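You operate a simulated robot arm through the tools that you are given. There is no shell and no other tool.

You are at the controls of a simulated robot arm. One attempt, no reset.

TASK
Press guards on all four corners of the grey square box.
Fine: slide plate in, plunger down at each mark of the red knob, slide plate out; the box stays on the turntable.

It is judged by the outcome, as a careful person would: the job done as asked, and still so three seconds after it is handed in. It fails if anything else is knocked over, pushed out of place, dropped, spilled or broken.

THE ROBOT
A 6-joint arm with a two-finger parallel gripper, fixed in place. Base frame: the origin is on the floor under the middle of its stand, x ahead of it, y to its left, z up. Lengths are in m, angles in rad, forces in N, time in s.
With the tool pointing down near the work surface it reaches from about 0.24 to 0.64 m from the base axis. Its first joint turns from -1.152 to 1.152 rad. Payload 2.7 kg.
The TCP is the grasp point between the finger pads, 0.023 m short of the fingertips. In the tool frame z runs along the fingers and y along their closing line. The gripper opens to 0.094 m. The fingers are 0.038 m wide and 0.01 m thick; the gripper's body (0.054 by 0.096 m) begins 0.039 m behind the TCP.
Orientation is told as [roll, pitch, yaw] about the base's x, y, z axes, in that order, counted from this pose: with the fingers straight down and closing along the base's y, the tool's x points along the base's -x, its y along +y and its z along -z.

THE INTERFACE
- The arm moves only by the tool move_arm. Its argument "plan" is a list of rows, each a list of 7 numbers: the shift along the base's x, y, z in units of 25 mm (1.0 is 25 mm), then the turn, a rotation vector about the base's x, y, z in units of 5 degrees (1.0 is 5 degrees), then the opening in per cent of the stroke, from 0 (shut) to 100 (fully open). In form: [[tx, ty, tz, wx, wy, wz, hand], ...]. A call has 1 to 20 rows; each row shifts and turns the commanded pose from where the row before left it. A call with a number of a shift or a turn outside -1 to 1 is refused whole. Rows are played at 5 a second. More than 0.05 m and 0.15 rad between two rows, or a gripper value outside its range, and nothing of the call is played. A pose out of reach is approached as far as the arm can. The call stops where the force on the tool passes 90 N (or 10 N more than at its start, if that is more) or the arm is blocked; 0.2 s more then pass. The fingers move at their own pace (about 0.045 m/s each) and stop on an object; they squeeze with about 21 N. The grip force told is the motor's: it shows also when the fingers shut on nothing. Time passes only in rows, and 0.2 s behind the last, so rows that do not move let the fingers close. It gives the time, the measured TCP pose, the force on the tool (base axes), the opening and the grip force at its end, in the units of the frame above (readings bear some noise), with the torque about the TCP (base axes, N m) and any sound that the robot's microphone picked up.
- Cameras (640 x 400 px; columns grow to the right, rows downward): "scene" is fixed at [0.0972, -0.4589, 1.4073]; the picture's right is [0.48, -0.88, 0.00], its down [-0.47, -0.26, -0.84] and it looks along [0.74, 0.41, -0.54] (base axes); focal length 244 px, centre (320, 200). "wrist" rides on the gripper at [0.086, 0.016, -0.075] in the tool frame; the picture's right is [-0.18, 0.98, 0.00], its down [-0.58, -0.11, -0.81] and it looks along [-0.79, -0.15, 0.59] (tool axes); focal length 243 px, centre (320, 200). There is no depth. A picture from a camera that has moved, and an enlarged one, comes with that camera's place and axes in the base frame and with its lens.
- snapshot(camera): a new picture of that camera. The clock stands still meanwhile.
- zoom(camera, box): a new picture of the part [left, top, right, bottom] of that camera's present view, enlarged. The clock stands still meanwhile.
- sign_off(): hands the job in; it is judged then, once.

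Places have to be worked out from the pictures, the camera data and where the tool is seen. Open the gripper and draw the arm clear of the work before you hand the job in, unless the task says otherwise.

The tools are called after ">>>" by a JSON object that holds its "name" and its "arguments". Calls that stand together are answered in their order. move_arm: Moves the arm, as the interface text tells. Its arguments: {"type":"object","properties":{"plan":{"type":"array","items":{"type":"array","items":{"type":"number"}}}},"required":["plan"]} The other tools are called the same way: snapshot (camera) takes a picture; zoom (camera, box) takes an enlarged picture of a part of a camera's view; sign_off () hands the job in.

At the start:

```text
t: 0.0
eef_pos: [0.3462, -0.0946, 1.2859]
tool_rot: [0.001, -0.002, -0.001]
ft_force: [0.5, -0.6, 0.5]
torque: [-0.02, -0.01, -0.01]
finger_gap: 0.094
gripper_force: 0.0
```

scene: 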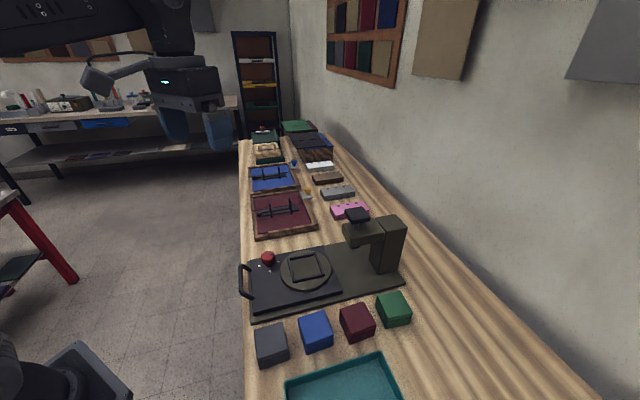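
wrist: 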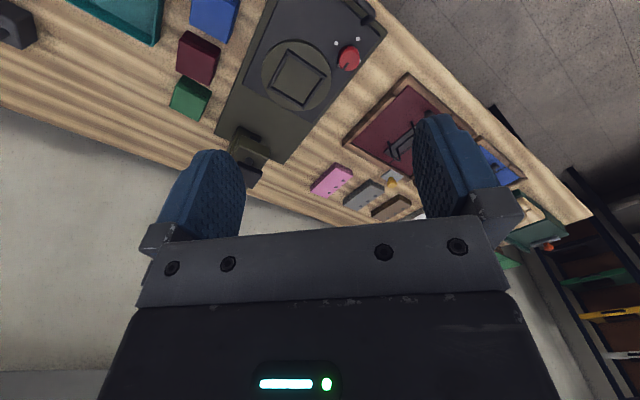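

I start by looking closely at the machine and the boxes from both cameras before moving anything.

>>> {"name": "zoom", "arguments": {"camera": "scene", "box": [220, 190, 430, 330]}}

>>> {"name": "zoom", "arguments": {"camera": "scene", "box": [220, 280, 430, 400]}}

>>> {"name": "zoom", "arguments": {"camera": "wrist", "box": [200, 0, 400, 130]}}

>>> {"name": "zoom", "arguments": {"camera": "scene", "box": [230, 110, 400, 240]}}

```text
2.86 times, centred on (325, 260) of scene
camera zoom: at [0.0972, -0.4589, 1.4073], right [0.48, -0.88, 0.0], down [-0.47, -0.26, -0.84], along [0.74, 0.41, -0.54], focal length 698 px, centre (306, 29)
```

zoom: 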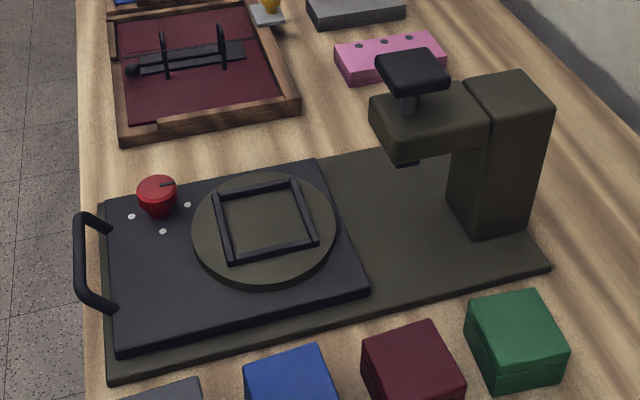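

```text
3.05 times, centred on (325, 340) of scene
camera zoom: at [0.0972, -0.4589, 1.4073], right [0.48, -0.88, 0.0], down [-0.47, -0.26, -0.84], along [0.74, 0.41, -0.54], focal length 745 px, centre (305, -227)
```

zoom: 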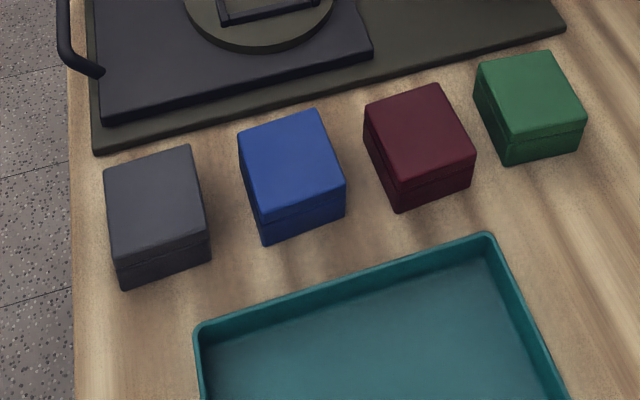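

```text
3.08 times, centred on (300, 65) of wrist
camera zoom: at [0.26, -0.0766, 1.3603], right [0.18, 0.98, 0.0], down [0.58, -0.11, 0.81], along [0.79, -0.15, -0.59], focal length 746 px, centre (382, 615)
```

zoom: 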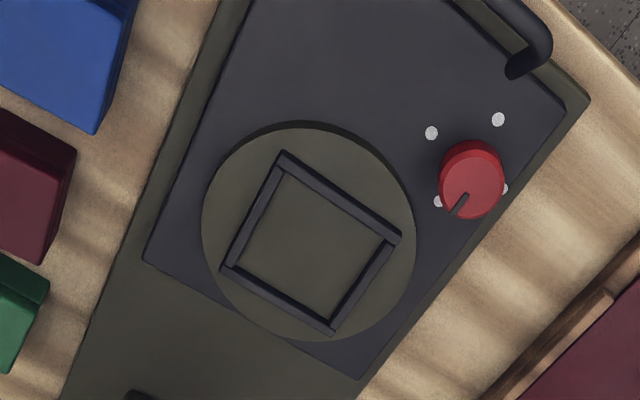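

```text
3.08 times, centred on (315, 175) of scene
camera zoom: at [0.0972, -0.4589, 1.4073], right [0.48, -0.88, 0.0], down [-0.47, -0.26, -0.84], along [0.74, 0.41, -0.54], focal length 752 px, centre (335, 277)
```

zoom: 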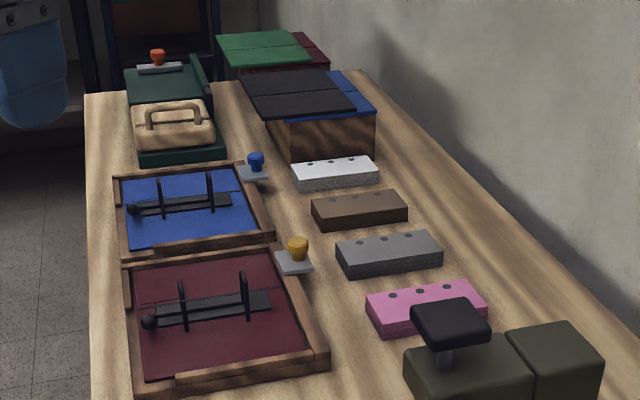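

The press sits diagonally with its slide direction near (0.71,-0.71), the turntable around (0.517,-0.177,0.84), and the grey box around (0.29,-0.23). I zoom into the plunger, the knob and the grey box for details.

>>> {"name": "zoom", "arguments": {"camera": "wrist", "box": [180, 90, 320, 190]}}

>>> {"name": "zoom", "arguments": {"camera": "scene", "box": [330, 200, 420, 285]}}

>>> {"name": "zoom", "arguments": {"camera": "scene", "box": [230, 240, 310, 300]}}

>>> {"name": "zoom", "arguments": {"camera": "scene", "box": [240, 310, 320, 370]}}

```text
4.00 times, centred on (250, 140) of wrist
camera zoom: at [0.26, -0.0766, 1.3603], right [0.18, 0.98, 0.0], down [0.58, -0.11, 0.81], along [0.79, -0.15, -0.59], focal length 970 px, centre (600, 440)
```

zoom: 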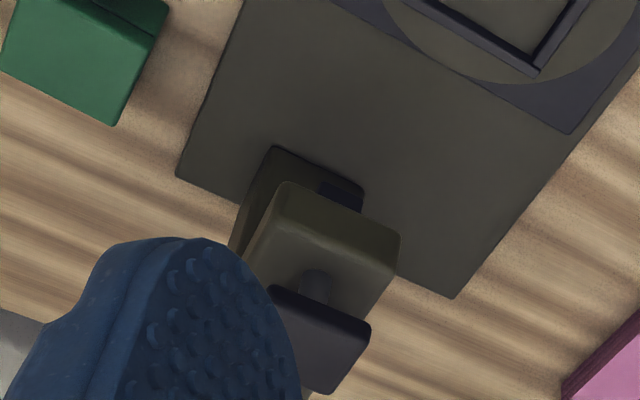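

```text
4.71 times, centred on (375, 242) of scene
camera zoom: at [0.0972, -0.4589, 1.4073], right [0.48, -0.88, 0.0], down [-0.47, -0.26, -0.84], along [0.74, 0.41, -0.54], focal length 1150 px, centre (61, 0)
```

zoom: 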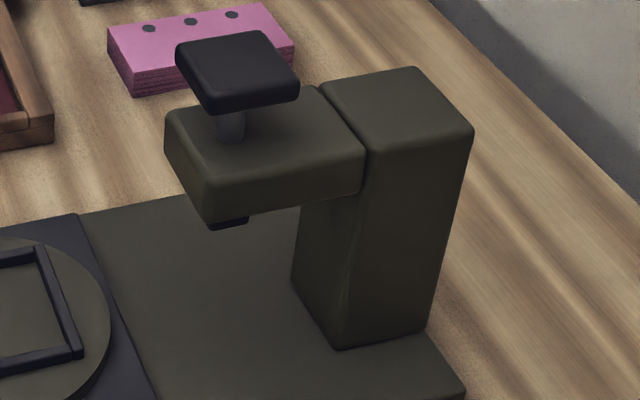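

```text
6.67 times, centred on (270, 270) of scene
camera zoom: at [0.0972, -0.4589, 1.4073], right [0.48, -0.88, 0.0], down [-0.47, -0.26, -0.84], along [0.74, 0.41, -0.54], focal length 1629 px, centre (653, -267)
```

zoom: 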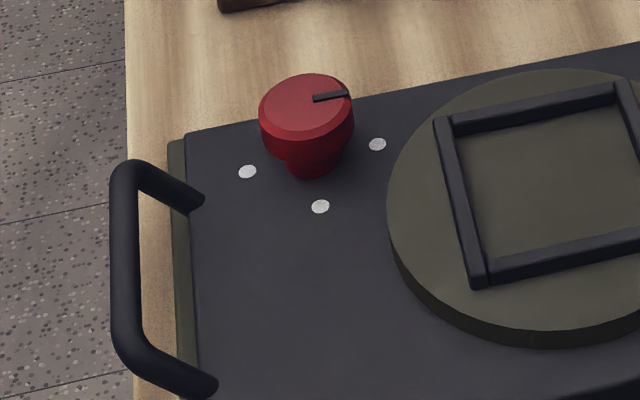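

```text
6.67 times, centred on (280, 340) of scene
camera zoom: at [0.0972, -0.4589, 1.4073], right [0.48, -0.88, 0.0], down [-0.47, -0.26, -0.84], along [0.74, 0.41, -0.54], focal length 1629 px, centre (587, -733)
```

zoom: 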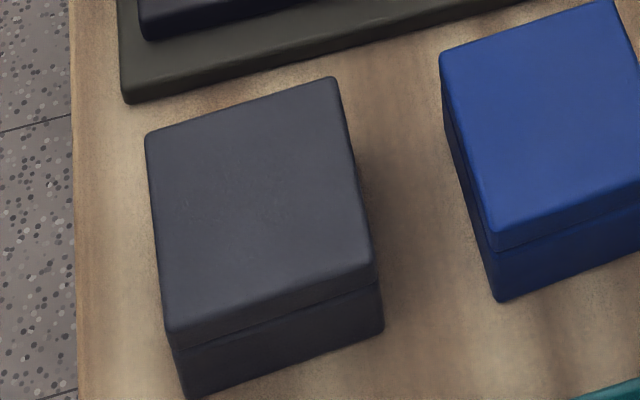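

The grey box (about 65 mm square, lid seam near its top, centred near (0.290,-0.231)) is aligned with the press axes, and the nest is about 90 mm outside. I move above the grey box, turning the tool -45° so the fingers close across the press's slide direction.

>>> {"name": "move_arm", "arguments": {"plan": [[-0.22, -0.54, -0.85, 0, 0, -1, 100], [-0.22, -0.54, -0.85, 0, 0, -1, 100], [-0.22, -0.54, -0.85, 0, 0, -1, 100], [-0.22, -0.54, -0.85, 0, 0, -1, 100], [-0.22, -0.54, -0.85, 0, 0, -1, 100], [-0.22, -0.54, -0.85, 0, 0, -1, 100], [-0.22, -0.54, -0.85, 0, 0, -1, 100], [-0.22, -0.54, -0.85, 0, 0, -1, 100], [-0.22, -0.54, -0.85, 0, 0, -1, 100], [-0.22, -0.54, -0.35, 0, 0, 0, 100]]}}

>>> {"name": "snapshot", "arguments": {"camera": "wrist"}}

>>> {"name": "snapshot", "arguments": {"camera": "scene"}}

```text
t: 2.2
eef_pos: [0.2914, -0.2284, 1.0858]
tool_rot: [-0.001, -0.001, -0.788]
ft_force: [-0.8, 0.1, 0.7]
torque: [0.02, 0.01, 0.04]
finger_gap: 0.0943
gripper_force: 0.0
```

```text
taken
camera wrist: at [0.2426, -0.1545, 1.16], right [0.83, 0.56, 0.0], down [0.33, -0.49, 0.81], along [0.45, -0.67, -0.59], focal length 243 px, centre (320, 200)
```

wrist: 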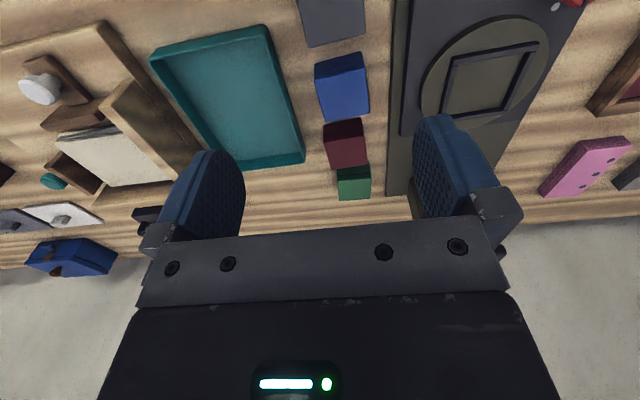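

```text
taken
```

scene: 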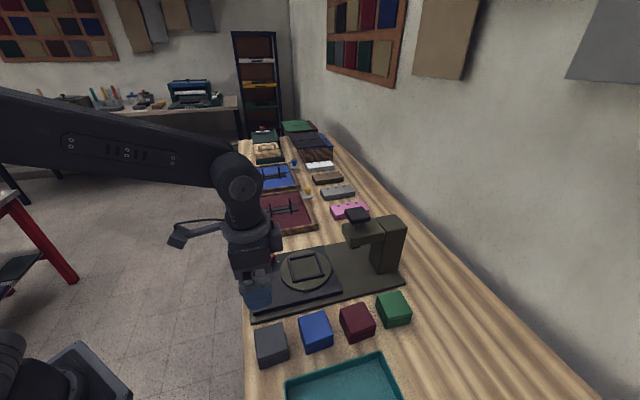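

The tool is above the grey box and the wrist view shows it at the picture's top edge. I zoom to refine its location against the gripper.

>>> {"name": "zoom", "arguments": {"camera": "wrist", "box": [270, 0, 430, 100]}}

>>> {"name": "zoom", "arguments": {"camera": "wrist", "box": [380, 0, 560, 120]}}

```text
4.00 times, centred on (350, 50) of wrist
camera zoom: at [0.2426, -0.1545, 1.16], right [0.83, 0.56, 0.0], down [0.33, -0.49, 0.81], along [0.45, -0.67, -0.59], focal length 970 px, centre (200, 800)
```

zoom: 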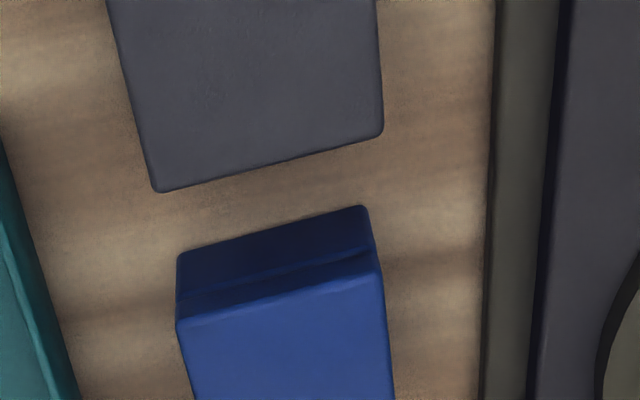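

```text
3.33 times, centred on (470, 60) of wrist
camera zoom: at [0.2426, -0.1545, 1.16], right [0.83, 0.56, 0.0], down [0.33, -0.49, 0.81], along [0.45, -0.67, -0.59], focal length 809 px, centre (-180, 667)
```

zoom: 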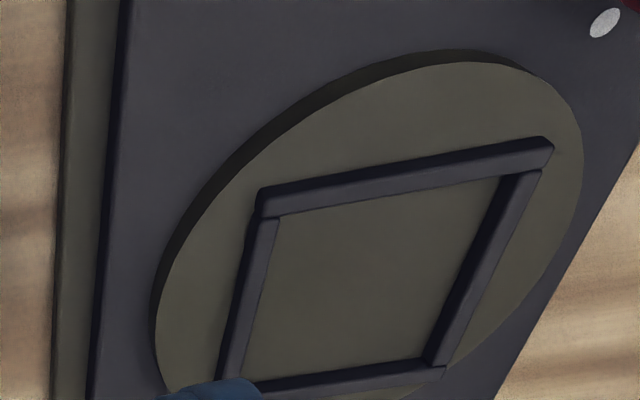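

Triangulating both views puts the box top at z≈0.841 (table ≈0.794, box ≈47 mm tall, centre ≈(0.301,-0.218)), and the nest rim top at ≈0.853 centred at (0.515,-0.178). I correct sideways and come down partway, then check alignment again.

>>> {"name": "move_arm", "arguments": {"plan": [[0.2, 0.2, -0.8, 0, 0, 0, 100], [0.18, 0.21, -0.8, 0, 0, 0, 100], [0, 0, -0.9, 0, 0, 0, 100], [0, 0, -0.9, 0, 0, 0, 100], [0, 0, -0.9, 0, 0, 0, 100], [0, 0, -0.9, 0, 0, 0, 100], [0, 0, -0.9, 0, 0, 0, 100]]}}

>>> {"name": "snapshot", "arguments": {"camera": "wrist"}}

>>> {"name": "zoom", "arguments": {"camera": "scene", "box": [220, 270, 360, 390]}}

```text
t: 3.8
eef_pos: [0.3006, -0.2178, 0.9336]
tool_rot: [0.0, -0.001, -0.786]
ft_force: [-0.1, 0.0, 0.3]
torque: [0.01, -0.02, 0.01]
finger_gap: 0.094
gripper_force: 0.0
```

```text
taken
camera wrist: at [0.2509, -0.145, 1.0074], right [0.83, 0.56, 0.0], down [0.33, -0.49, 0.81], along [0.46, -0.67, -0.59], focal length 243 px, centre (320, 200)
```

wrist: 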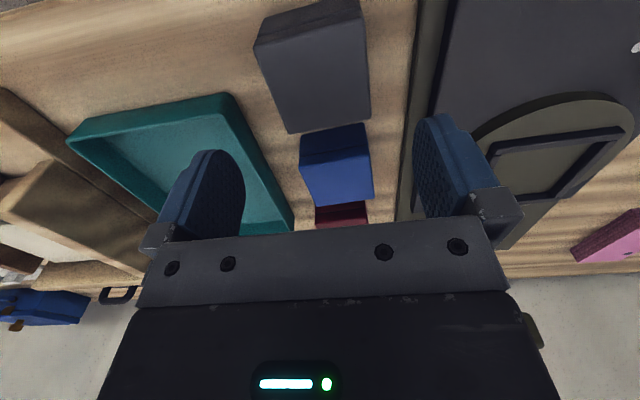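

```text
3.33 times, centred on (290, 330) of scene
camera zoom: at [0.0972, -0.4589, 1.4073], right [0.48, -0.88, 0.0], down [-0.47, -0.26, -0.84], along [0.74, 0.41, -0.54], focal length 815 px, centre (420, -233)
```

zoom: 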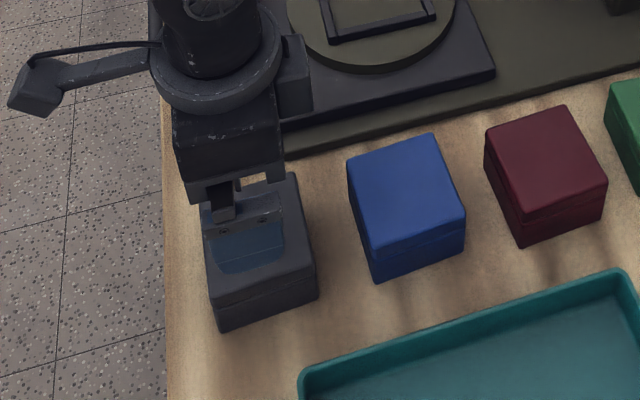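

Box corners in the wrist view average to about (0.301,-0.220), within 2 mm of the tool. I descend to z≈0.832 (tips about 13 mm above the table) and close on the box.

>>> {"name": "move_arm", "arguments": {"plan": [[0, 0, -1, 0, 0, 0, 100], [0, 0, -1, 0, 0, 0, 100], [0, 0, -1, 0, 0, 0, 100], [0, 0, -0.7, 0, 0, 0, 100], [0, 0, -0.35, 0, 0, 0, 100]]}}

>>> {"name": "snapshot", "arguments": {"camera": "wrist"}}

```text
t: 5.0
eef_pos: [0.3002, -0.2185, 0.833]
tool_rot: [0.0, -0.002, -0.785]
ft_force: [-0.3, -0.2, -0.8]
torque: [0.01, 0.01, -0.01]
finger_gap: 0.0941
gripper_force: 0.0
```

```text
taken
camera wrist: at [0.2511, -0.1453, 0.9065], right [0.83, 0.56, 0.0], down [0.33, -0.49, 0.81], along [0.46, -0.67, -0.59], focal length 243 px, centre (320, 200)
```

wrist: 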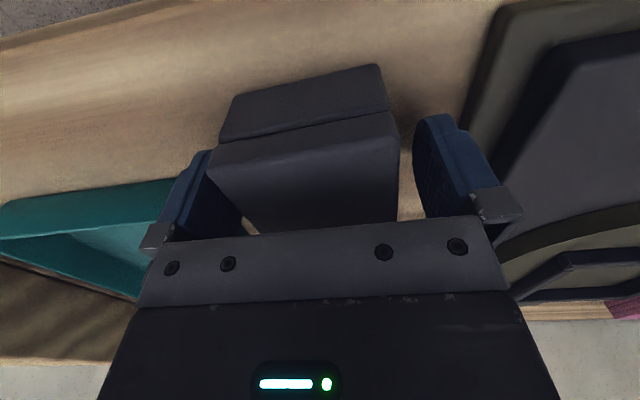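

The box sits between the open fingers with clearance on both sides. I close the gripper.

>>> {"name": "move_arm", "arguments": {"plan": [[0, 0, 0, 0, 0, 0, 60], [0, 0, 0, 0, 0, 0, 60], [0, 0, 0, 0, 0, 0, 60], [0, 0, 0, 0, 0, 0, 60], [0, 0, 0, 0, 0, 0, 60]]}}

>>> {"name": "snapshot", "arguments": {"camera": "wrist"}}

```text
t: 6.2
eef_pos: [0.3008, -0.2182, 0.8327]
tool_rot: [0.0, 0.001, -0.786]
ft_force: [0.2, -0.4, -0.2]
torque: [0.0, -0.02, -0.02]
finger_gap: 0.068
gripper_force: 20.6
```

```text
taken
camera wrist: at [0.251, -0.1452, 0.9067], right [0.83, 0.56, 0.0], down [0.33, -0.49, 0.81], along [0.46, -0.67, -0.59], focal length 243 px, centre (320, 200)
```

wrist: 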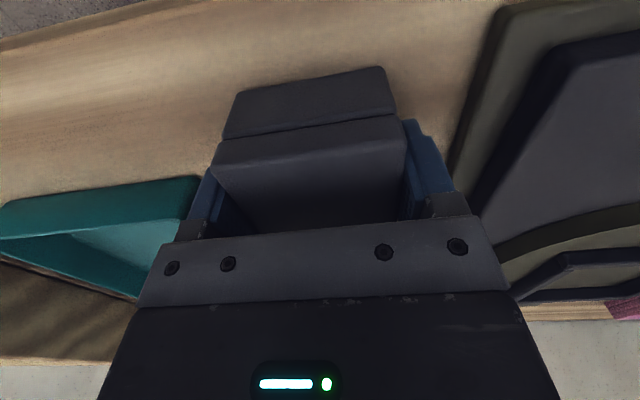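

Grip is firm at 68 mm. I lift straight up by about 120 mm and check that the whole box came along.

>>> {"name": "move_arm", "arguments": {"plan": [[0, 0, 0.5, 0, 0, 0, 60], [0, 0, 0.9, 0, 0, 0, 60], [0, 0, 1, 0, 0, 0, 60], [0, 0, 1, 0, 0, 0, 60], [0, 0, 1, 0, 0, 0, 60], [0, 0, 0.5, 0, 0, 0, 60]]}}

>>> {"name": "snapshot", "arguments": {"camera": "wrist"}}

>>> {"name": "zoom", "arguments": {"camera": "scene", "box": [200, 230, 360, 390]}}

```text
t: 7.6
eef_pos: [0.3004, -0.2194, 0.9563]
tool_rot: [0.001, -0.001, -0.787]
ft_force: [1.0, 0.4, -0.7]
torque: [0.02, 0.02, 0.0]
finger_gap: 0.068
gripper_force: 21.3
```

```text
taken
camera wrist: at [0.2517, -0.1453, 1.03], right [0.83, 0.56, 0.0], down [0.33, -0.49, 0.81], along [0.46, -0.67, -0.59], focal length 243 px, centre (320, 200)
```

wrist: 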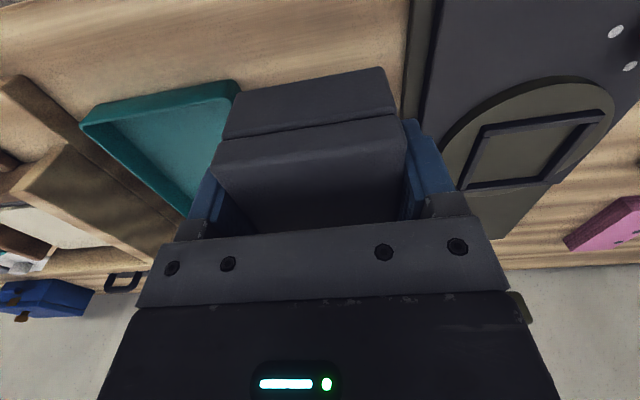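

```text
2.50 times, centred on (280, 310) of scene
camera zoom: at [0.0972, -0.4589, 1.4073], right [0.48, -0.88, 0.0], down [-0.47, -0.26, -0.84], along [0.74, 0.41, -0.54], focal length 611 px, centre (420, -75)
```

zoom: 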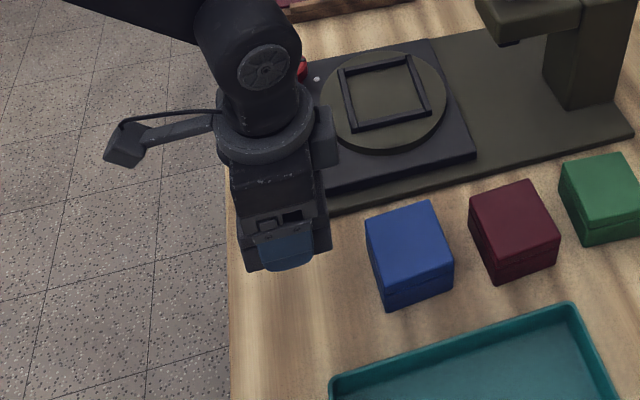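

The whole box came up. I zoom on the wrist view to measure how far the box bottom extends below the fingertips, since the tips must clear the nest rim.

>>> {"name": "zoom", "arguments": {"camera": "wrist", "box": [180, 40, 460, 240]}}

>>> {"name": "zoom", "arguments": {"camera": "scene", "box": [240, 290, 320, 350]}}

>>> {"name": "zoom", "arguments": {"camera": "wrist", "box": [400, 50, 640, 220]}}

```text
2.00 times, centred on (320, 140) of wrist
camera zoom: at [0.2517, -0.1453, 1.03], right [0.83, 0.56, 0.0], down [0.33, -0.49, 0.81], along [0.46, -0.67, -0.59], focal length 485 px, centre (320, 320)
```

zoom: 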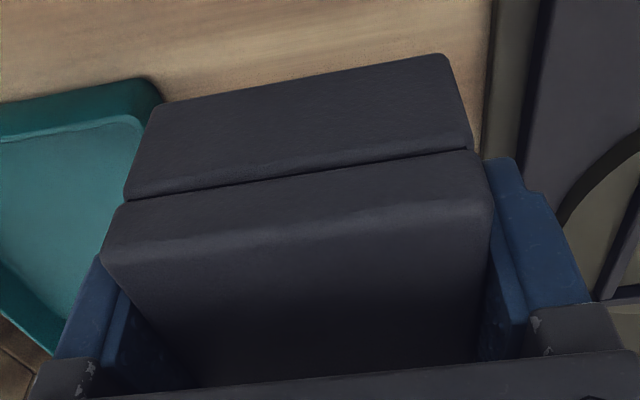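

```text
6.67 times, centred on (280, 320) of scene
camera zoom: at [0.0972, -0.4589, 1.4073], right [0.48, -0.88, 0.0], down [-0.47, -0.26, -0.84], along [0.74, 0.41, -0.54], focal length 1629 px, centre (587, -600)
```

zoom: 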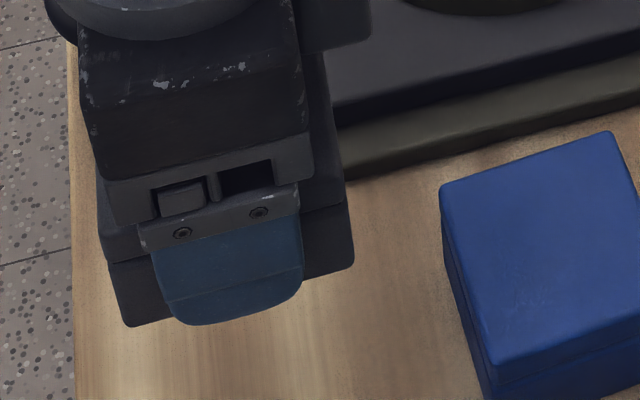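

```text
2.35 times, centred on (520, 135) of wrist
camera zoom: at [0.2517, -0.1453, 1.03], right [0.83, 0.56, 0.0], down [0.33, -0.49, 0.81], along [0.46, -0.67, -0.59], focal length 571 px, centre (-151, 353)
```

zoom: 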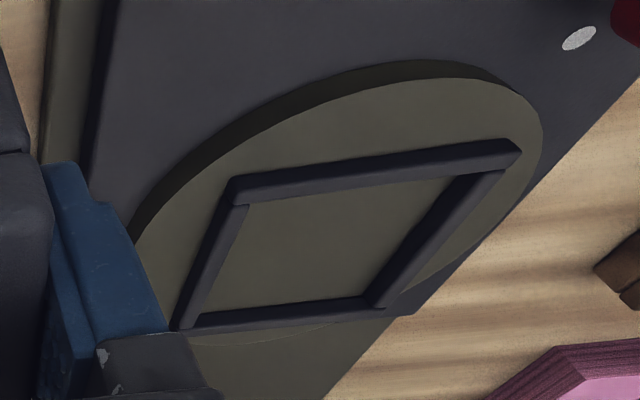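

The scene view shows the box centred in the grip with its bottom about 31 mm below the TCP (7–8 mm below the tips), so table ≈0.802. I carry it over to above the nest, staying high.

>>> {"name": "move_arm", "arguments": {"plan": [[0.5, 0.1, 0, 0, 0, 0, 60], [0.85, 0.17, 0, 0, 0, 0, 60], [0.9, 0.18, 0, 0, 0, 0, 60], [0.9, 0.18, 0, 0, 0, 0, 60], [0.9, 0.18, 0, 0, 0, 0, 60], [0.9, 0.18, 0, 0, 0, 0, 60], [0.9, 0.18, 0, 0, 0, 0, 60], [0.9, 0.18, 0, 0, 0, 0, 60], [0.9, 0.18, 0, 0, 0, 0, 60], [0.7, 0.15, 0, 0, 0, 0, 60], [0.31, 0.07, 0, 0, 0, 0, 60]]}}

>>> {"name": "snapshot", "arguments": {"camera": "wrist"}}

>>> {"name": "zoom", "arguments": {"camera": "scene", "box": [230, 190, 390, 310]}}

```text
t: 10.0
eef_pos: [0.5178, -0.1737, 0.9561]
tool_rot: [0.0, -0.003, -0.785]
ft_force: [0.9, -0.7, -1.3]
torque: [0.02, 0.05, 0.01]
finger_gap: 0.0679
gripper_force: 21.2
```

```text
taken
camera wrist: at [0.4688, -0.1012, 1.0297], right [0.83, 0.56, 0.0], down [0.33, -0.49, 0.81], along [0.46, -0.67, -0.59], focal length 243 px, centre (320, 200)
```

wrist: 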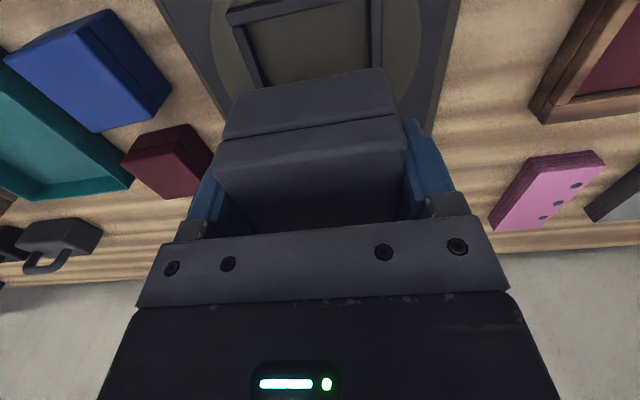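

```text
3.33 times, centred on (310, 250) of scene
camera zoom: at [0.0973, -0.4589, 1.4073], right [0.48, -0.88, 0.0], down [-0.47, -0.26, -0.84], along [0.74, 0.41, -0.54], focal length 815 px, centre (353, 33)
```

zoom: 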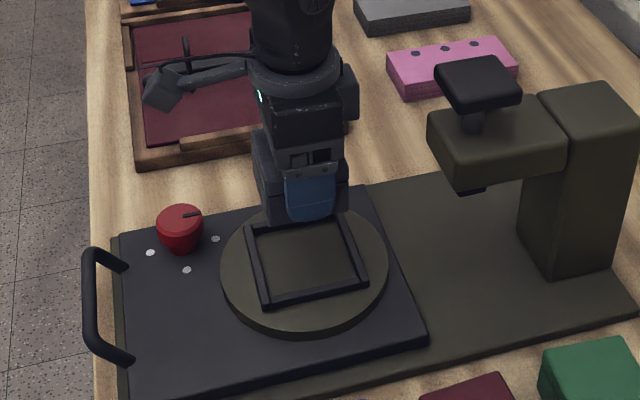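

The nest is visible past the box. I zoom on it in both views to fix its centre precisely.

>>> {"name": "zoom", "arguments": {"camera": "wrist", "box": [200, 0, 440, 150]}}

>>> {"name": "zoom", "arguments": {"camera": "scene", "box": [280, 240, 350, 290]}}

```text
2.67 times, centred on (320, 75) of wrist
camera zoom: at [0.4688, -0.1012, 1.0297], right [0.83, 0.56, 0.0], down [0.33, -0.49, 0.81], along [0.46, -0.67, -0.59], focal length 647 px, centre (320, 533)
```

zoom: 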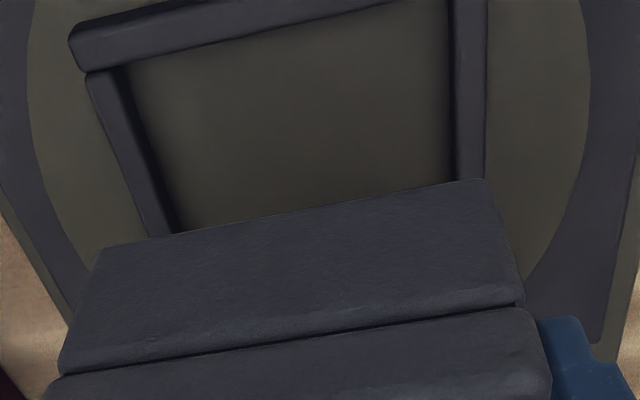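

```text
8.00 times, centred on (315, 265) of scene
camera zoom: at [0.0973, -0.4589, 1.4073], right [0.48, -0.88, 0.0], down [-0.47, -0.26, -0.84], along [0.74, 0.41, -0.54], focal length 1955 px, centre (360, -320)
```

zoom: 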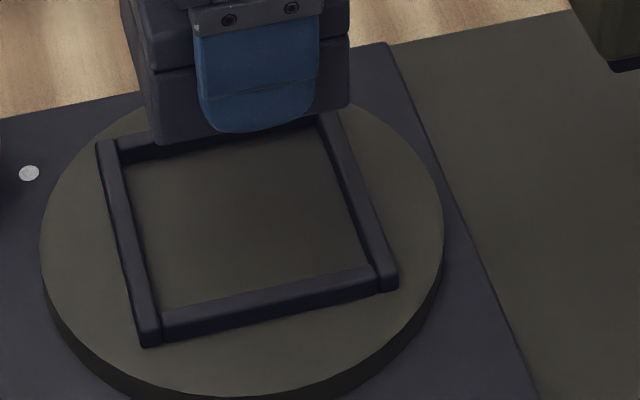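

The wrist view puts the nest centre about 3 mm toward -v and 2 mm toward +u of the tool, i.e. near (0.517,-0.177), with about 5 mm play each side. I correct and come down to hover about 15 mm above the rim.

>>> {"name": "move_arm", "arguments": {"plan": [[-0.03, -0.13, -0.7, 0, 0, 0, 60], [0, 0, -0.8, 0, 0, 0, 60], [0, 0, -0.7, 0, 0, 0, 60], [0, 0, 0, 0, 0, 0, 60]]}}

>>> {"name": "zoom", "arguments": {"camera": "wrist", "box": [180, 0, 460, 175]}}

>>> {"name": "zoom", "arguments": {"camera": "scene", "box": [275, 230, 345, 290]}}

```text
t: 11.0
eef_pos: [0.5172, -0.177, 0.9003]
tool_rot: [0.001, -0.002, -0.787]
ft_force: [-0.1, -1.2, -2.4]
torque: [0.0, -0.02, 0.0]
finger_gap: 0.0679
gripper_force: 21.2
```

```text
2.29 times, centred on (320, 88) of wrist
camera zoom: at [0.4674, -0.1041, 0.9743], right [0.83, 0.56, 0.0], down [0.33, -0.49, 0.81], along [0.46, -0.67, -0.59], focal length 555 px, centre (320, 457)
```

zoom: 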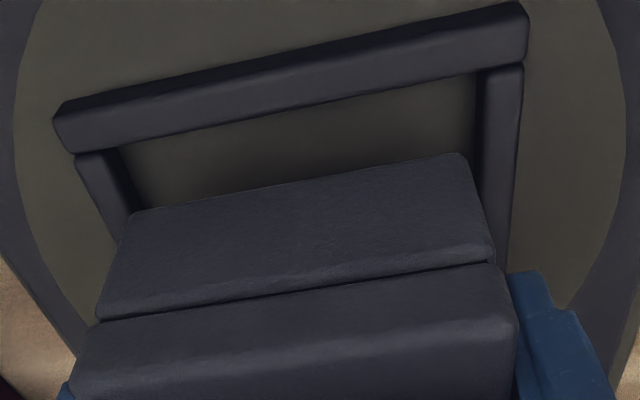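

```text
6.67 times, centred on (310, 260) of scene
camera zoom: at [0.0973, -0.4589, 1.4073], right [0.48, -0.88, 0.0], down [-0.47, -0.26, -0.84], along [0.74, 0.41, -0.54], focal length 1629 px, centre (387, -200)
```

zoom: 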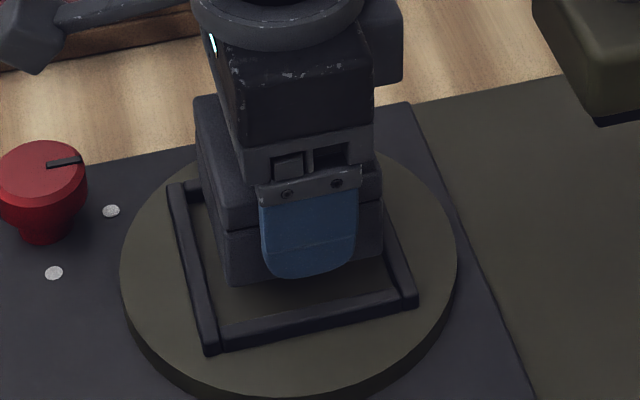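

Alignment is within about 1 mm on both axes (nest outer walls at ±46 mm around the tool). I lower slowly toward contact.

>>> {"name": "move_arm", "arguments": {"plan": [[0, 0, -0.3, 0, 0, 0, 60], [0, 0, -0.3, 0, 0, 0, 60], [0, 0, -0.12, 0, 0, 0, 60]]}}

>>> {"name": "zoom", "arguments": {"camera": "wrist", "box": [180, 0, 460, 175]}}

>>> {"name": "zoom", "arguments": {"camera": "scene", "box": [275, 230, 345, 290]}}

```text
t: 11.8
eef_pos: [0.5164, -0.1772, 0.8823]
tool_rot: [0.0, -0.001, -0.785]
ft_force: [-0.2, 0.3, -0.9]
torque: [0.0, 0.0, 0.0]
finger_gap: 0.0678
gripper_force: 21.1
```

```text
2.29 times, centred on (320, 88) of wrist
camera zoom: at [0.4671, -0.1042, 0.9563], right [0.83, 0.56, 0.0], down [0.33, -0.49, 0.81], along [0.46, -0.67, -0.59], focal length 555 px, centre (320, 457)
```

zoom: 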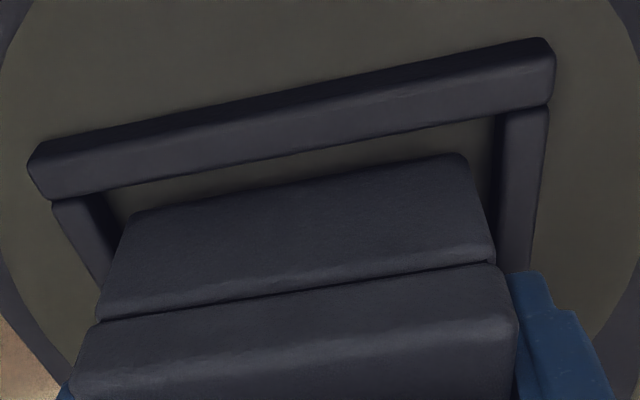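

```text
6.67 times, centred on (310, 260) of scene
camera zoom: at [0.0973, -0.4589, 1.4073], right [0.48, -0.88, 0.0], down [-0.47, -0.26, -0.84], along [0.74, 0.41, -0.54], focal length 1629 px, centre (387, -200)
```

zoom: 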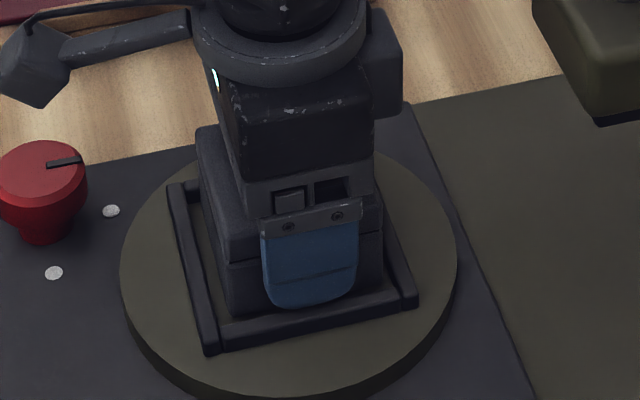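

The box is centred over the nest opening in both views. I step down a few millimetres at a time watching the force.

>>> {"name": "move_arm", "arguments": {"plan": [[0, 0, -0.12, 0, 0, 0, 60], [0, 0, -0.12, 0, 0, 0, 60]]}}

```text
t: 12.4
eef_pos: [0.5172, -0.1779, 0.8777]
tool_rot: [0.001, -0.003, -0.787]
ft_force: [-3.7, -0.3, 9.5]
torque: [0.13, 0.22, 0.02]
finger_gap: 0.0678
gripper_force: 20.8
```

Contact begins at z≈0.878 (9.5 N). I look to see whether it's the box on the nest floor.

>>> {"name": "zoom", "arguments": {"camera": "wrist", "box": [180, 0, 460, 175]}}

>>> {"name": "zoom", "arguments": {"camera": "scene", "box": [275, 230, 345, 290]}}

```text
2.29 times, centred on (320, 88) of wrist
camera zoom: at [0.4673, -0.1046, 0.9517], right [0.83, 0.56, 0.0], down [0.33, -0.49, 0.81], along [0.46, -0.67, -0.59], focal length 555 px, centre (320, 457)
```

zoom: 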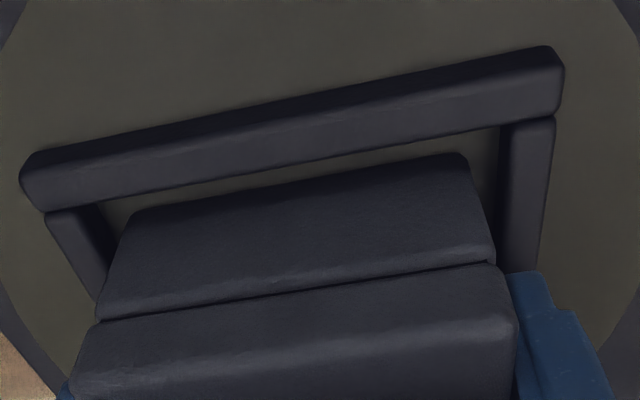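

```text
6.67 times, centred on (310, 260) of scene
camera zoom: at [0.097, -0.4588, 1.4073], right [0.48, -0.88, 0.0], down [-0.47, -0.26, -0.84], along [0.74, 0.41, -0.54], focal length 1629 px, centre (387, -200)
```

zoom: 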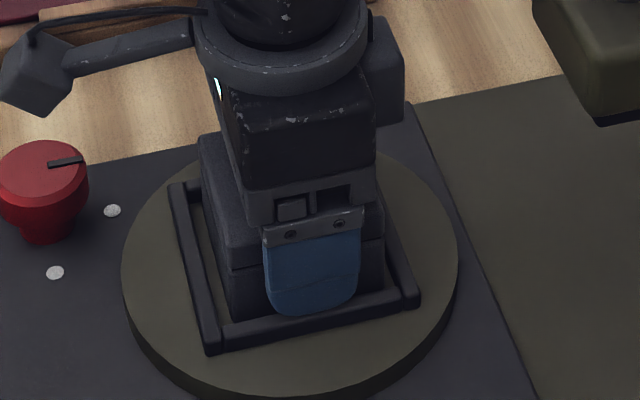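

The box is down inside the nest with even gaps. I open the fingers a little to release, then rise straight up.

>>> {"name": "move_arm", "arguments": {"plan": [[0, 0, 0, 0, 0, 0, 80], [0, 0, 0, 0, 0, 0, 90], [0, 0, 0, 0, 0, 0, 95]]}}

>>> {"name": "zoom", "arguments": {"camera": "wrist", "box": [180, 0, 460, 175]}}

```text
t: 13.2
eef_pos: [0.5177, -0.1782, 0.8788]
tool_rot: [0.002, -0.007, -0.785]
ft_force: [4.3, 3.8, 19.4]
torque: [-0.24, 0.73, -0.09]
finger_gap: 0.0864
gripper_force: 0.0
```

```text
2.29 times, centred on (320, 88) of wrist
camera zoom: at [0.4677, -0.1043, 0.9516], right [0.83, 0.56, 0.0], down [0.33, -0.49, 0.81], along [0.46, -0.67, -0.59], focal length 555 px, centre (320, 457)
```

zoom: 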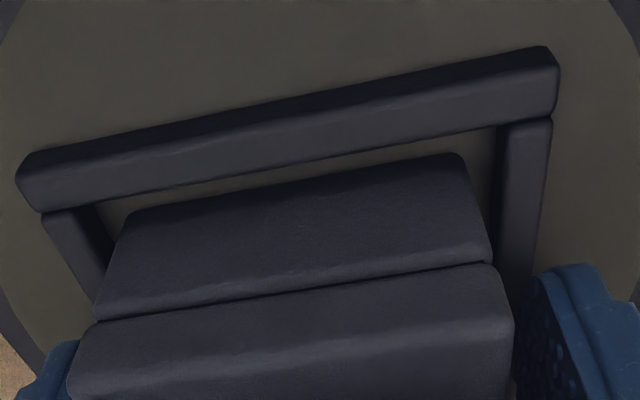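

The box is released; the 19 N shows the fingertips resting on the rim, so I lift straight up now to clear.

>>> {"name": "move_arm", "arguments": {"plan": [[0, 0, 0.2, 0, 0, 0, 95], [0, 0, 0.4, 0, 0, 0, 95], [0, 0, 0.9, 0, 0, 0, 95], [0, 0, 1, 0, 0, 0, 95], [0, 0, 1, 0, 0, 0, 95], [0, 0, 1, 0, 0, 0, 95], [0, 0, 1, 0, 0, 0, 95]]}}

>>> {"name": "snapshot", "arguments": {"camera": "wrist"}}

>>> {"name": "zoom", "arguments": {"camera": "scene", "box": [230, 190, 410, 310]}}

```text
t: 14.8
eef_pos: [0.5172, -0.1771, 1.0145]
tool_rot: [-0.001, -0.001, -0.785]
ft_force: [0.4, 0.5, 0.0]
torque: [0.02, -0.04, 0.0]
finger_gap: 0.0892
gripper_force: 0.0
```

```text
taken
camera wrist: at [0.4679, -0.1036, 1.0887], right [0.83, 0.56, 0.0], down [0.33, -0.49, 0.81], along [0.46, -0.67, -0.59], focal length 243 px, centre (320, 200)
```

wrist: 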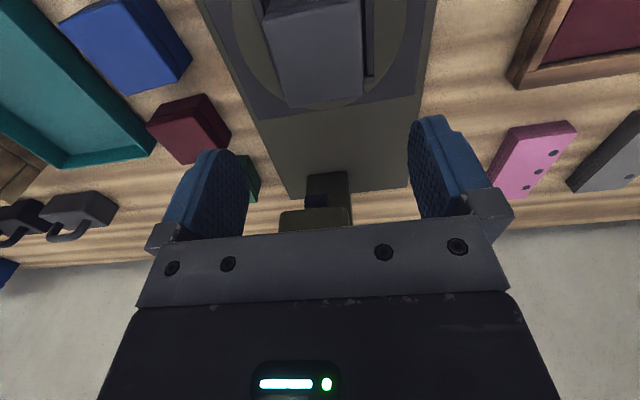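

```text
3.33 times, centred on (320, 250) of scene
camera zoom: at [0.0972, -0.4589, 1.4073], right [0.48, -0.88, 0.0], down [-0.47, -0.26, -0.84], along [0.74, 0.41, -0.54], focal length 815 px, centre (320, 33)
```

zoom: 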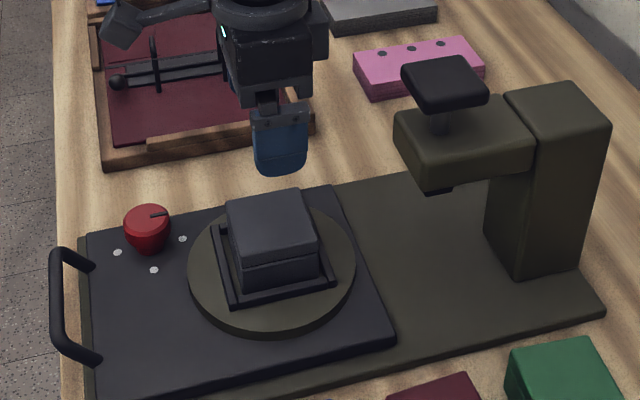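

The box sits in the nest and nothing else moved. I zoom on the plunger from here to pin its position before going to the handle.

>>> {"name": "zoom", "arguments": {"camera": "wrist", "box": [240, 90, 430, 240]}}

>>> {"name": "zoom", "arguments": {"camera": "scene", "box": [335, 195, 415, 285]}}

```text
2.67 times, centred on (335, 165) of wrist
camera zoom: at [0.4679, -0.1036, 1.0887], right [0.83, 0.56, 0.0], down [0.33, -0.49, 0.81], along [0.46, -0.67, -0.59], focal length 647 px, centre (280, 293)
```

zoom: 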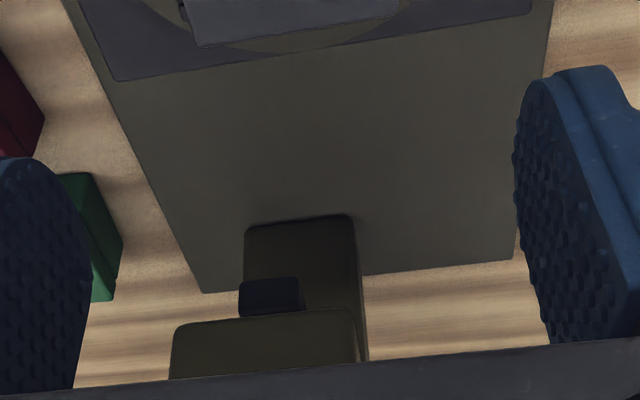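

```text
4.44 times, centred on (375, 240) of scene
camera zoom: at [0.0972, -0.4589, 1.4073], right [0.48, -0.88, 0.0], down [-0.47, -0.26, -0.84], along [0.74, 0.41, -0.54], focal length 1086 px, centre (76, 22)
```

zoom: 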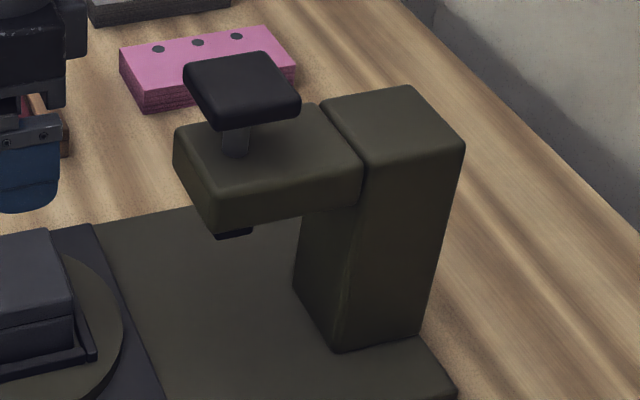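

The plunger axis is at about u=0.63, v=0.212 (tip z≈0.913, head top ≈1.03), so the plate must slide roughly 0.11 m. The handle bar is around (0.386,-0.049,0.857); I move above it, turning the tool +90° so the fingers close along the slide direction.

>>> {"name": "move_arm", "arguments": {"plan": [[-0.29, 0.285, 0, 0, 0, 1, 60], [-0.29, 0.285, 0, 0, 0, 1, 45], [-0.29, 0.285, 0, 0, 0, 1, 45], [-0.29, 0.285, 0, 0, 0, 1, 45], [-0.29, 0.285, 0, 0, 0, 1, 45], [-0.29, 0.285, 0, 0, 0, 1, 45], [-0.29, 0.285, 0, 0, 0, 1, 45], [-0.29, 0.285, 0, 0, 0, 1, 45], [-0.29, 0.285, 0, 0, 0, 1, 45], [-0.29, 0.285, -0.2, 0, 0, 1, 45], [-0.29, 0.285, -0.2, 0, 0, 1, 45], [-0.29, 0.285, -0.2, 0, 0, 1, 45], [-0.29, 0.285, -0.2, 0, 0, 1, 45], [-0.29, 0.285, -0.2, 0, 0, 1, 45], [-0.29, 0.285, -0.2, 0, 0, 1, 45], [-0.29, 0.285, -0.2, 0, 0, 1, 45], [-0.29, 0.285, -0.2, 0, 0, 1, 45], [-0.29, 0.285, -0.2, 0, 0, 1, 45]]}}

>>> {"name": "snapshot", "arguments": {"camera": "wrist"}}

>>> {"name": "zoom", "arguments": {"camera": "scene", "box": [200, 180, 360, 320]}}

```text
t: 18.6
eef_pos: [0.3872, -0.0514, 0.9694]
tool_rot: [0.0, -0.002, 0.787]
ft_force: [-0.1, -0.5, 0.1]
torque: [-0.01, 0.02, -0.03]
finger_gap: 0.0423
gripper_force: 0.1
```

```text
taken
camera wrist: at [0.3146, -0.099, 1.0429], right [-0.57, 0.82, 0.0], down [0.49, 0.33, 0.81], along [0.67, 0.46, -0.59], focal length 243 px, centre (320, 200)
```

wrist: 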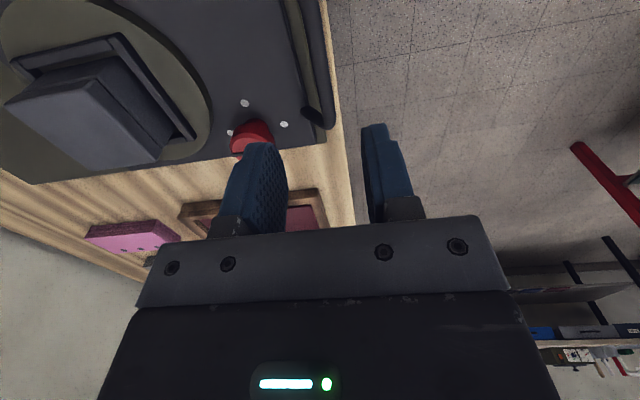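

```text
2.86 times, centred on (280, 250) of scene
camera zoom: at [0.0972, -0.4589, 1.4073], right [0.48, -0.88, 0.0], down [-0.47, -0.26, -0.84], along [0.74, 0.41, -0.54], focal length 698 px, centre (434, 57)
```

zoom: 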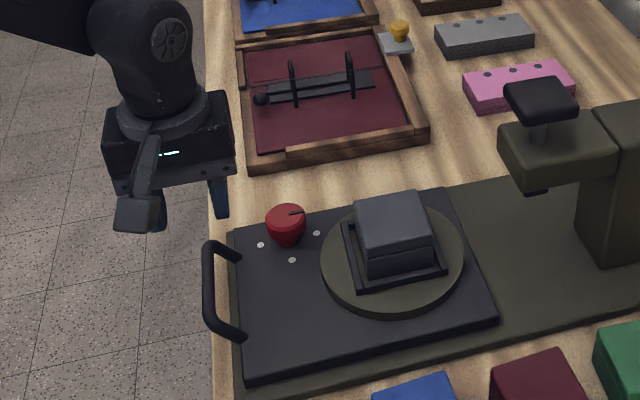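

The handle bar is visible along the right edge of the plate in the wrist view. I zoom in to locate it relative to the fingers.

>>> {"name": "zoom", "arguments": {"camera": "wrist", "box": [230, 0, 410, 140]}}

>>> {"name": "zoom", "arguments": {"camera": "scene", "box": [230, 225, 310, 305]}}

```text
2.86 times, centred on (320, 70) of wrist
camera zoom: at [0.3146, -0.099, 1.0429], right [-0.57, 0.82, 0.0], down [0.49, 0.33, 0.81], along [0.67, 0.46, -0.59], focal length 693 px, centre (320, 571)
```

zoom: 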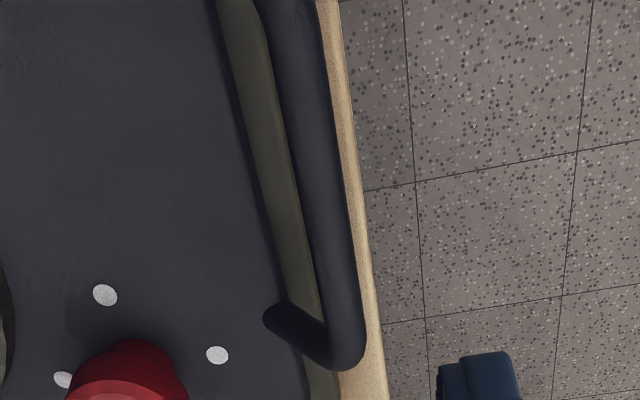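

```text
5.00 times, centred on (270, 265) of scene
camera zoom: at [0.0972, -0.4589, 1.4073], right [0.48, -0.88, 0.0], down [-0.47, -0.26, -0.84], along [0.74, 0.41, -0.54], focal length 1222 px, centre (570, -125)
```

zoom: 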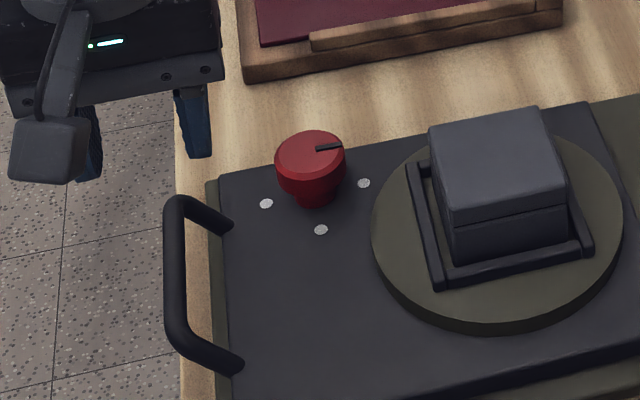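

The bar is centred under the fingers (within ~2 mm), at z≈0.861, spanning v≈0.195–0.282. I lower to z≈0.866 with the fingers straddling the bar.

>>> {"name": "move_arm", "arguments": {"plan": [[0, 0, -0.9, 0, 0, 0, 45], [0, 0, -0.9, 0, 0, 0, 45], [0, 0, -0.9, 0, 0, 0, 45], [0, 0, -0.8, 0, 0, 0, 45], [0, 0, -0.4, 0, 0, 0, 45], [0, 0, -0.2, 0, 0, 0, 45]]}}

>>> {"name": "snapshot", "arguments": {"camera": "wrist"}}

>>> {"name": "zoom", "arguments": {"camera": "scene", "box": [220, 220, 310, 310]}}

```text
t: 20.0
eef_pos: [0.3876, -0.0498, 0.8663]
tool_rot: [0.0, -0.001, 0.784]
ft_force: [-0.9, 0.1, 0.6]
torque: [-0.02, -0.02, 0.03]
finger_gap: 0.0423
gripper_force: 0.0
```

```text
taken
camera wrist: at [0.3145, -0.0989, 0.9402], right [-0.56, 0.83, 0.0], down [0.49, 0.33, 0.81], along [0.67, 0.46, -0.59], focal length 243 px, centre (320, 200)
```

wrist: 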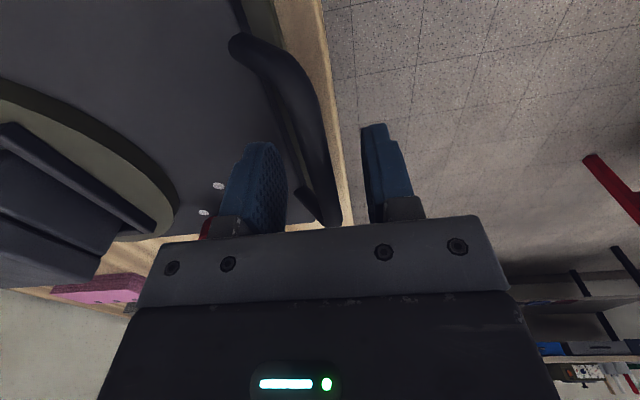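

```text
4.44 times, centred on (265, 265) of scene
camera zoom: at [0.0972, -0.4589, 1.4073], right [0.48, -0.88, 0.0], down [-0.47, -0.26, -0.84], along [0.74, 0.41, -0.54], focal length 1086 px, centre (564, -89)
```

zoom: 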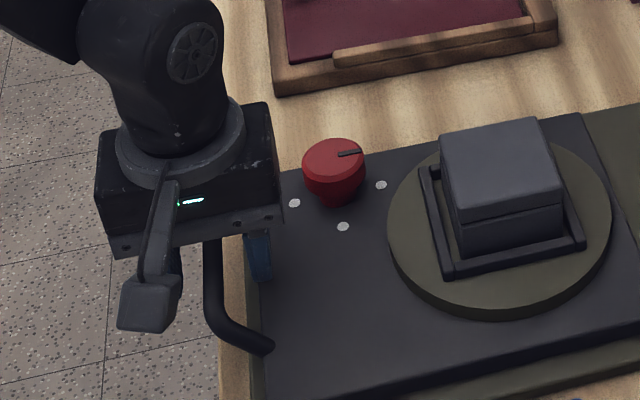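

The bar lies between the fingers. I close on it.

>>> {"name": "move_arm", "arguments": {"plan": [[0, 0, 0, 0, 0, 0, 0], [0, 0, 0, 0, 0, 0, 0], [0, 0, 0, 0, 0, 0, 0], [0, 0, 0, 0, 0, 0, 0]]}}

>>> {"name": "snapshot", "arguments": {"camera": "wrist"}}

```text
t: 21.0
eef_pos: [0.3868, -0.0489, 0.867]
tool_rot: [0.0, 0.0, 0.788]
ft_force: [-0.9, 0.2, -4.2]
torque: [0.43, -0.41, 1.71]
finger_gap: 0.012
gripper_force: 45.3
```

```text
taken
camera wrist: at [0.3148, -0.0991, 0.9404], right [-0.57, 0.82, 0.0], down [0.49, 0.34, 0.81], along [0.66, 0.46, -0.59], focal length 243 px, centre (320, 200)
```

wrist: 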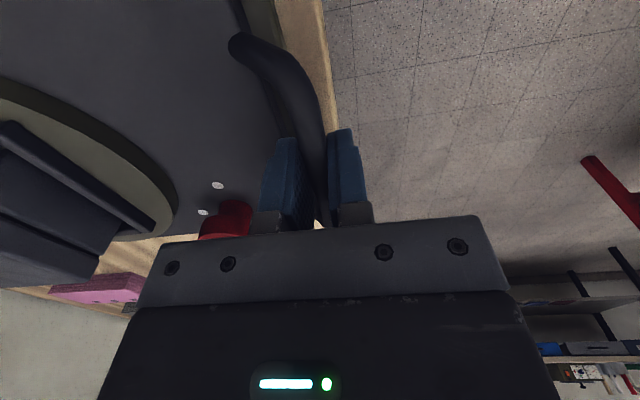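

Gripped on the 12 mm bar. I begin pushing the plate along the slide direction with small steps and watch the force.

>>> {"name": "move_arm", "arguments": {"plan": [[0.2, -0.2, 0, 0, 0, 0, 0], [0.3, -0.3, 0, 0, 0, 0, 0], [0.3, -0.3, 0, 0, 0, 0, 0]]}}

>>> {"name": "zoom", "arguments": {"camera": "scene", "box": [220, 190, 410, 320]}}

```text
t: 21.8
eef_pos: [0.4059, -0.0699, 0.8684]
tool_rot: [0.002, 0.0, 0.785]
ft_force: [-4.8, -1.1, -6.5]
torque: [0.63, -0.62, 1.72]
finger_gap: 0.0122
gripper_force: 45.1
```

```text
3.08 times, centred on (315, 255) of scene
camera zoom: at [0.0972, -0.4589, 1.4073], right [0.48, -0.88, 0.0], down [-0.47, -0.26, -0.84], along [0.74, 0.41, -0.54], focal length 752 px, centre (335, 31)
```

zoom: 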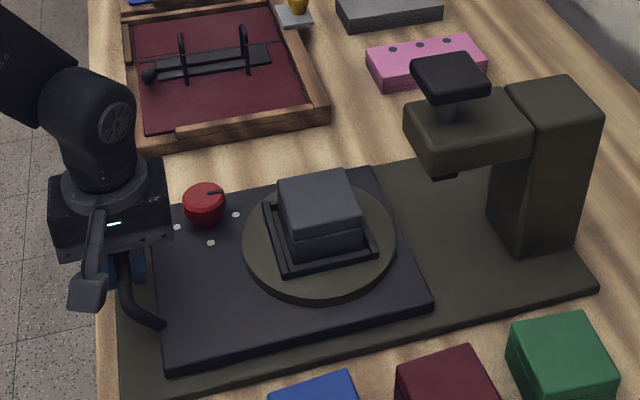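

The plate slides freely with little force (about 28 mm so far). I continue pushing to about 80 mm of travel.

>>> {"name": "move_arm", "arguments": {"plan": [[0.4, -0.4, 0, 0, 0, 0, 0], [0.4, -0.4, 0, 0, 0, 0, 0], [0.4, -0.4, 0, 0, 0, 0, 0], [0.3, -0.3, 0, 0, 0, 0, 0]]}}

>>> {"name": "zoom", "arguments": {"camera": "scene", "box": [220, 190, 410, 320]}}

```text
t: 22.8
eef_pos: [0.4444, -0.1064, 0.8673]
tool_rot: [0.0, -0.001, 0.784]
ft_force: [-1.7, 0.5, -8.8]
torque: [-0.81, 0.67, 1.69]
finger_gap: 0.012
gripper_force: 45.1
```

```text
3.08 times, centred on (315, 255) of scene
camera zoom: at [0.0973, -0.4589, 1.4073], right [0.48, -0.88, 0.0], down [-0.47, -0.26, -0.84], along [0.74, 0.41, -0.54], focal length 752 px, centre (335, 31)
```

zoom: 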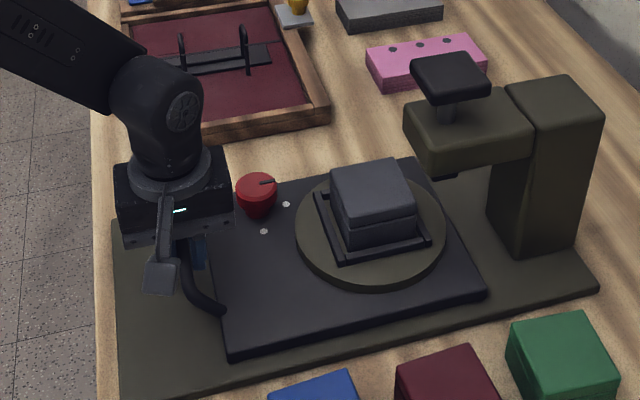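

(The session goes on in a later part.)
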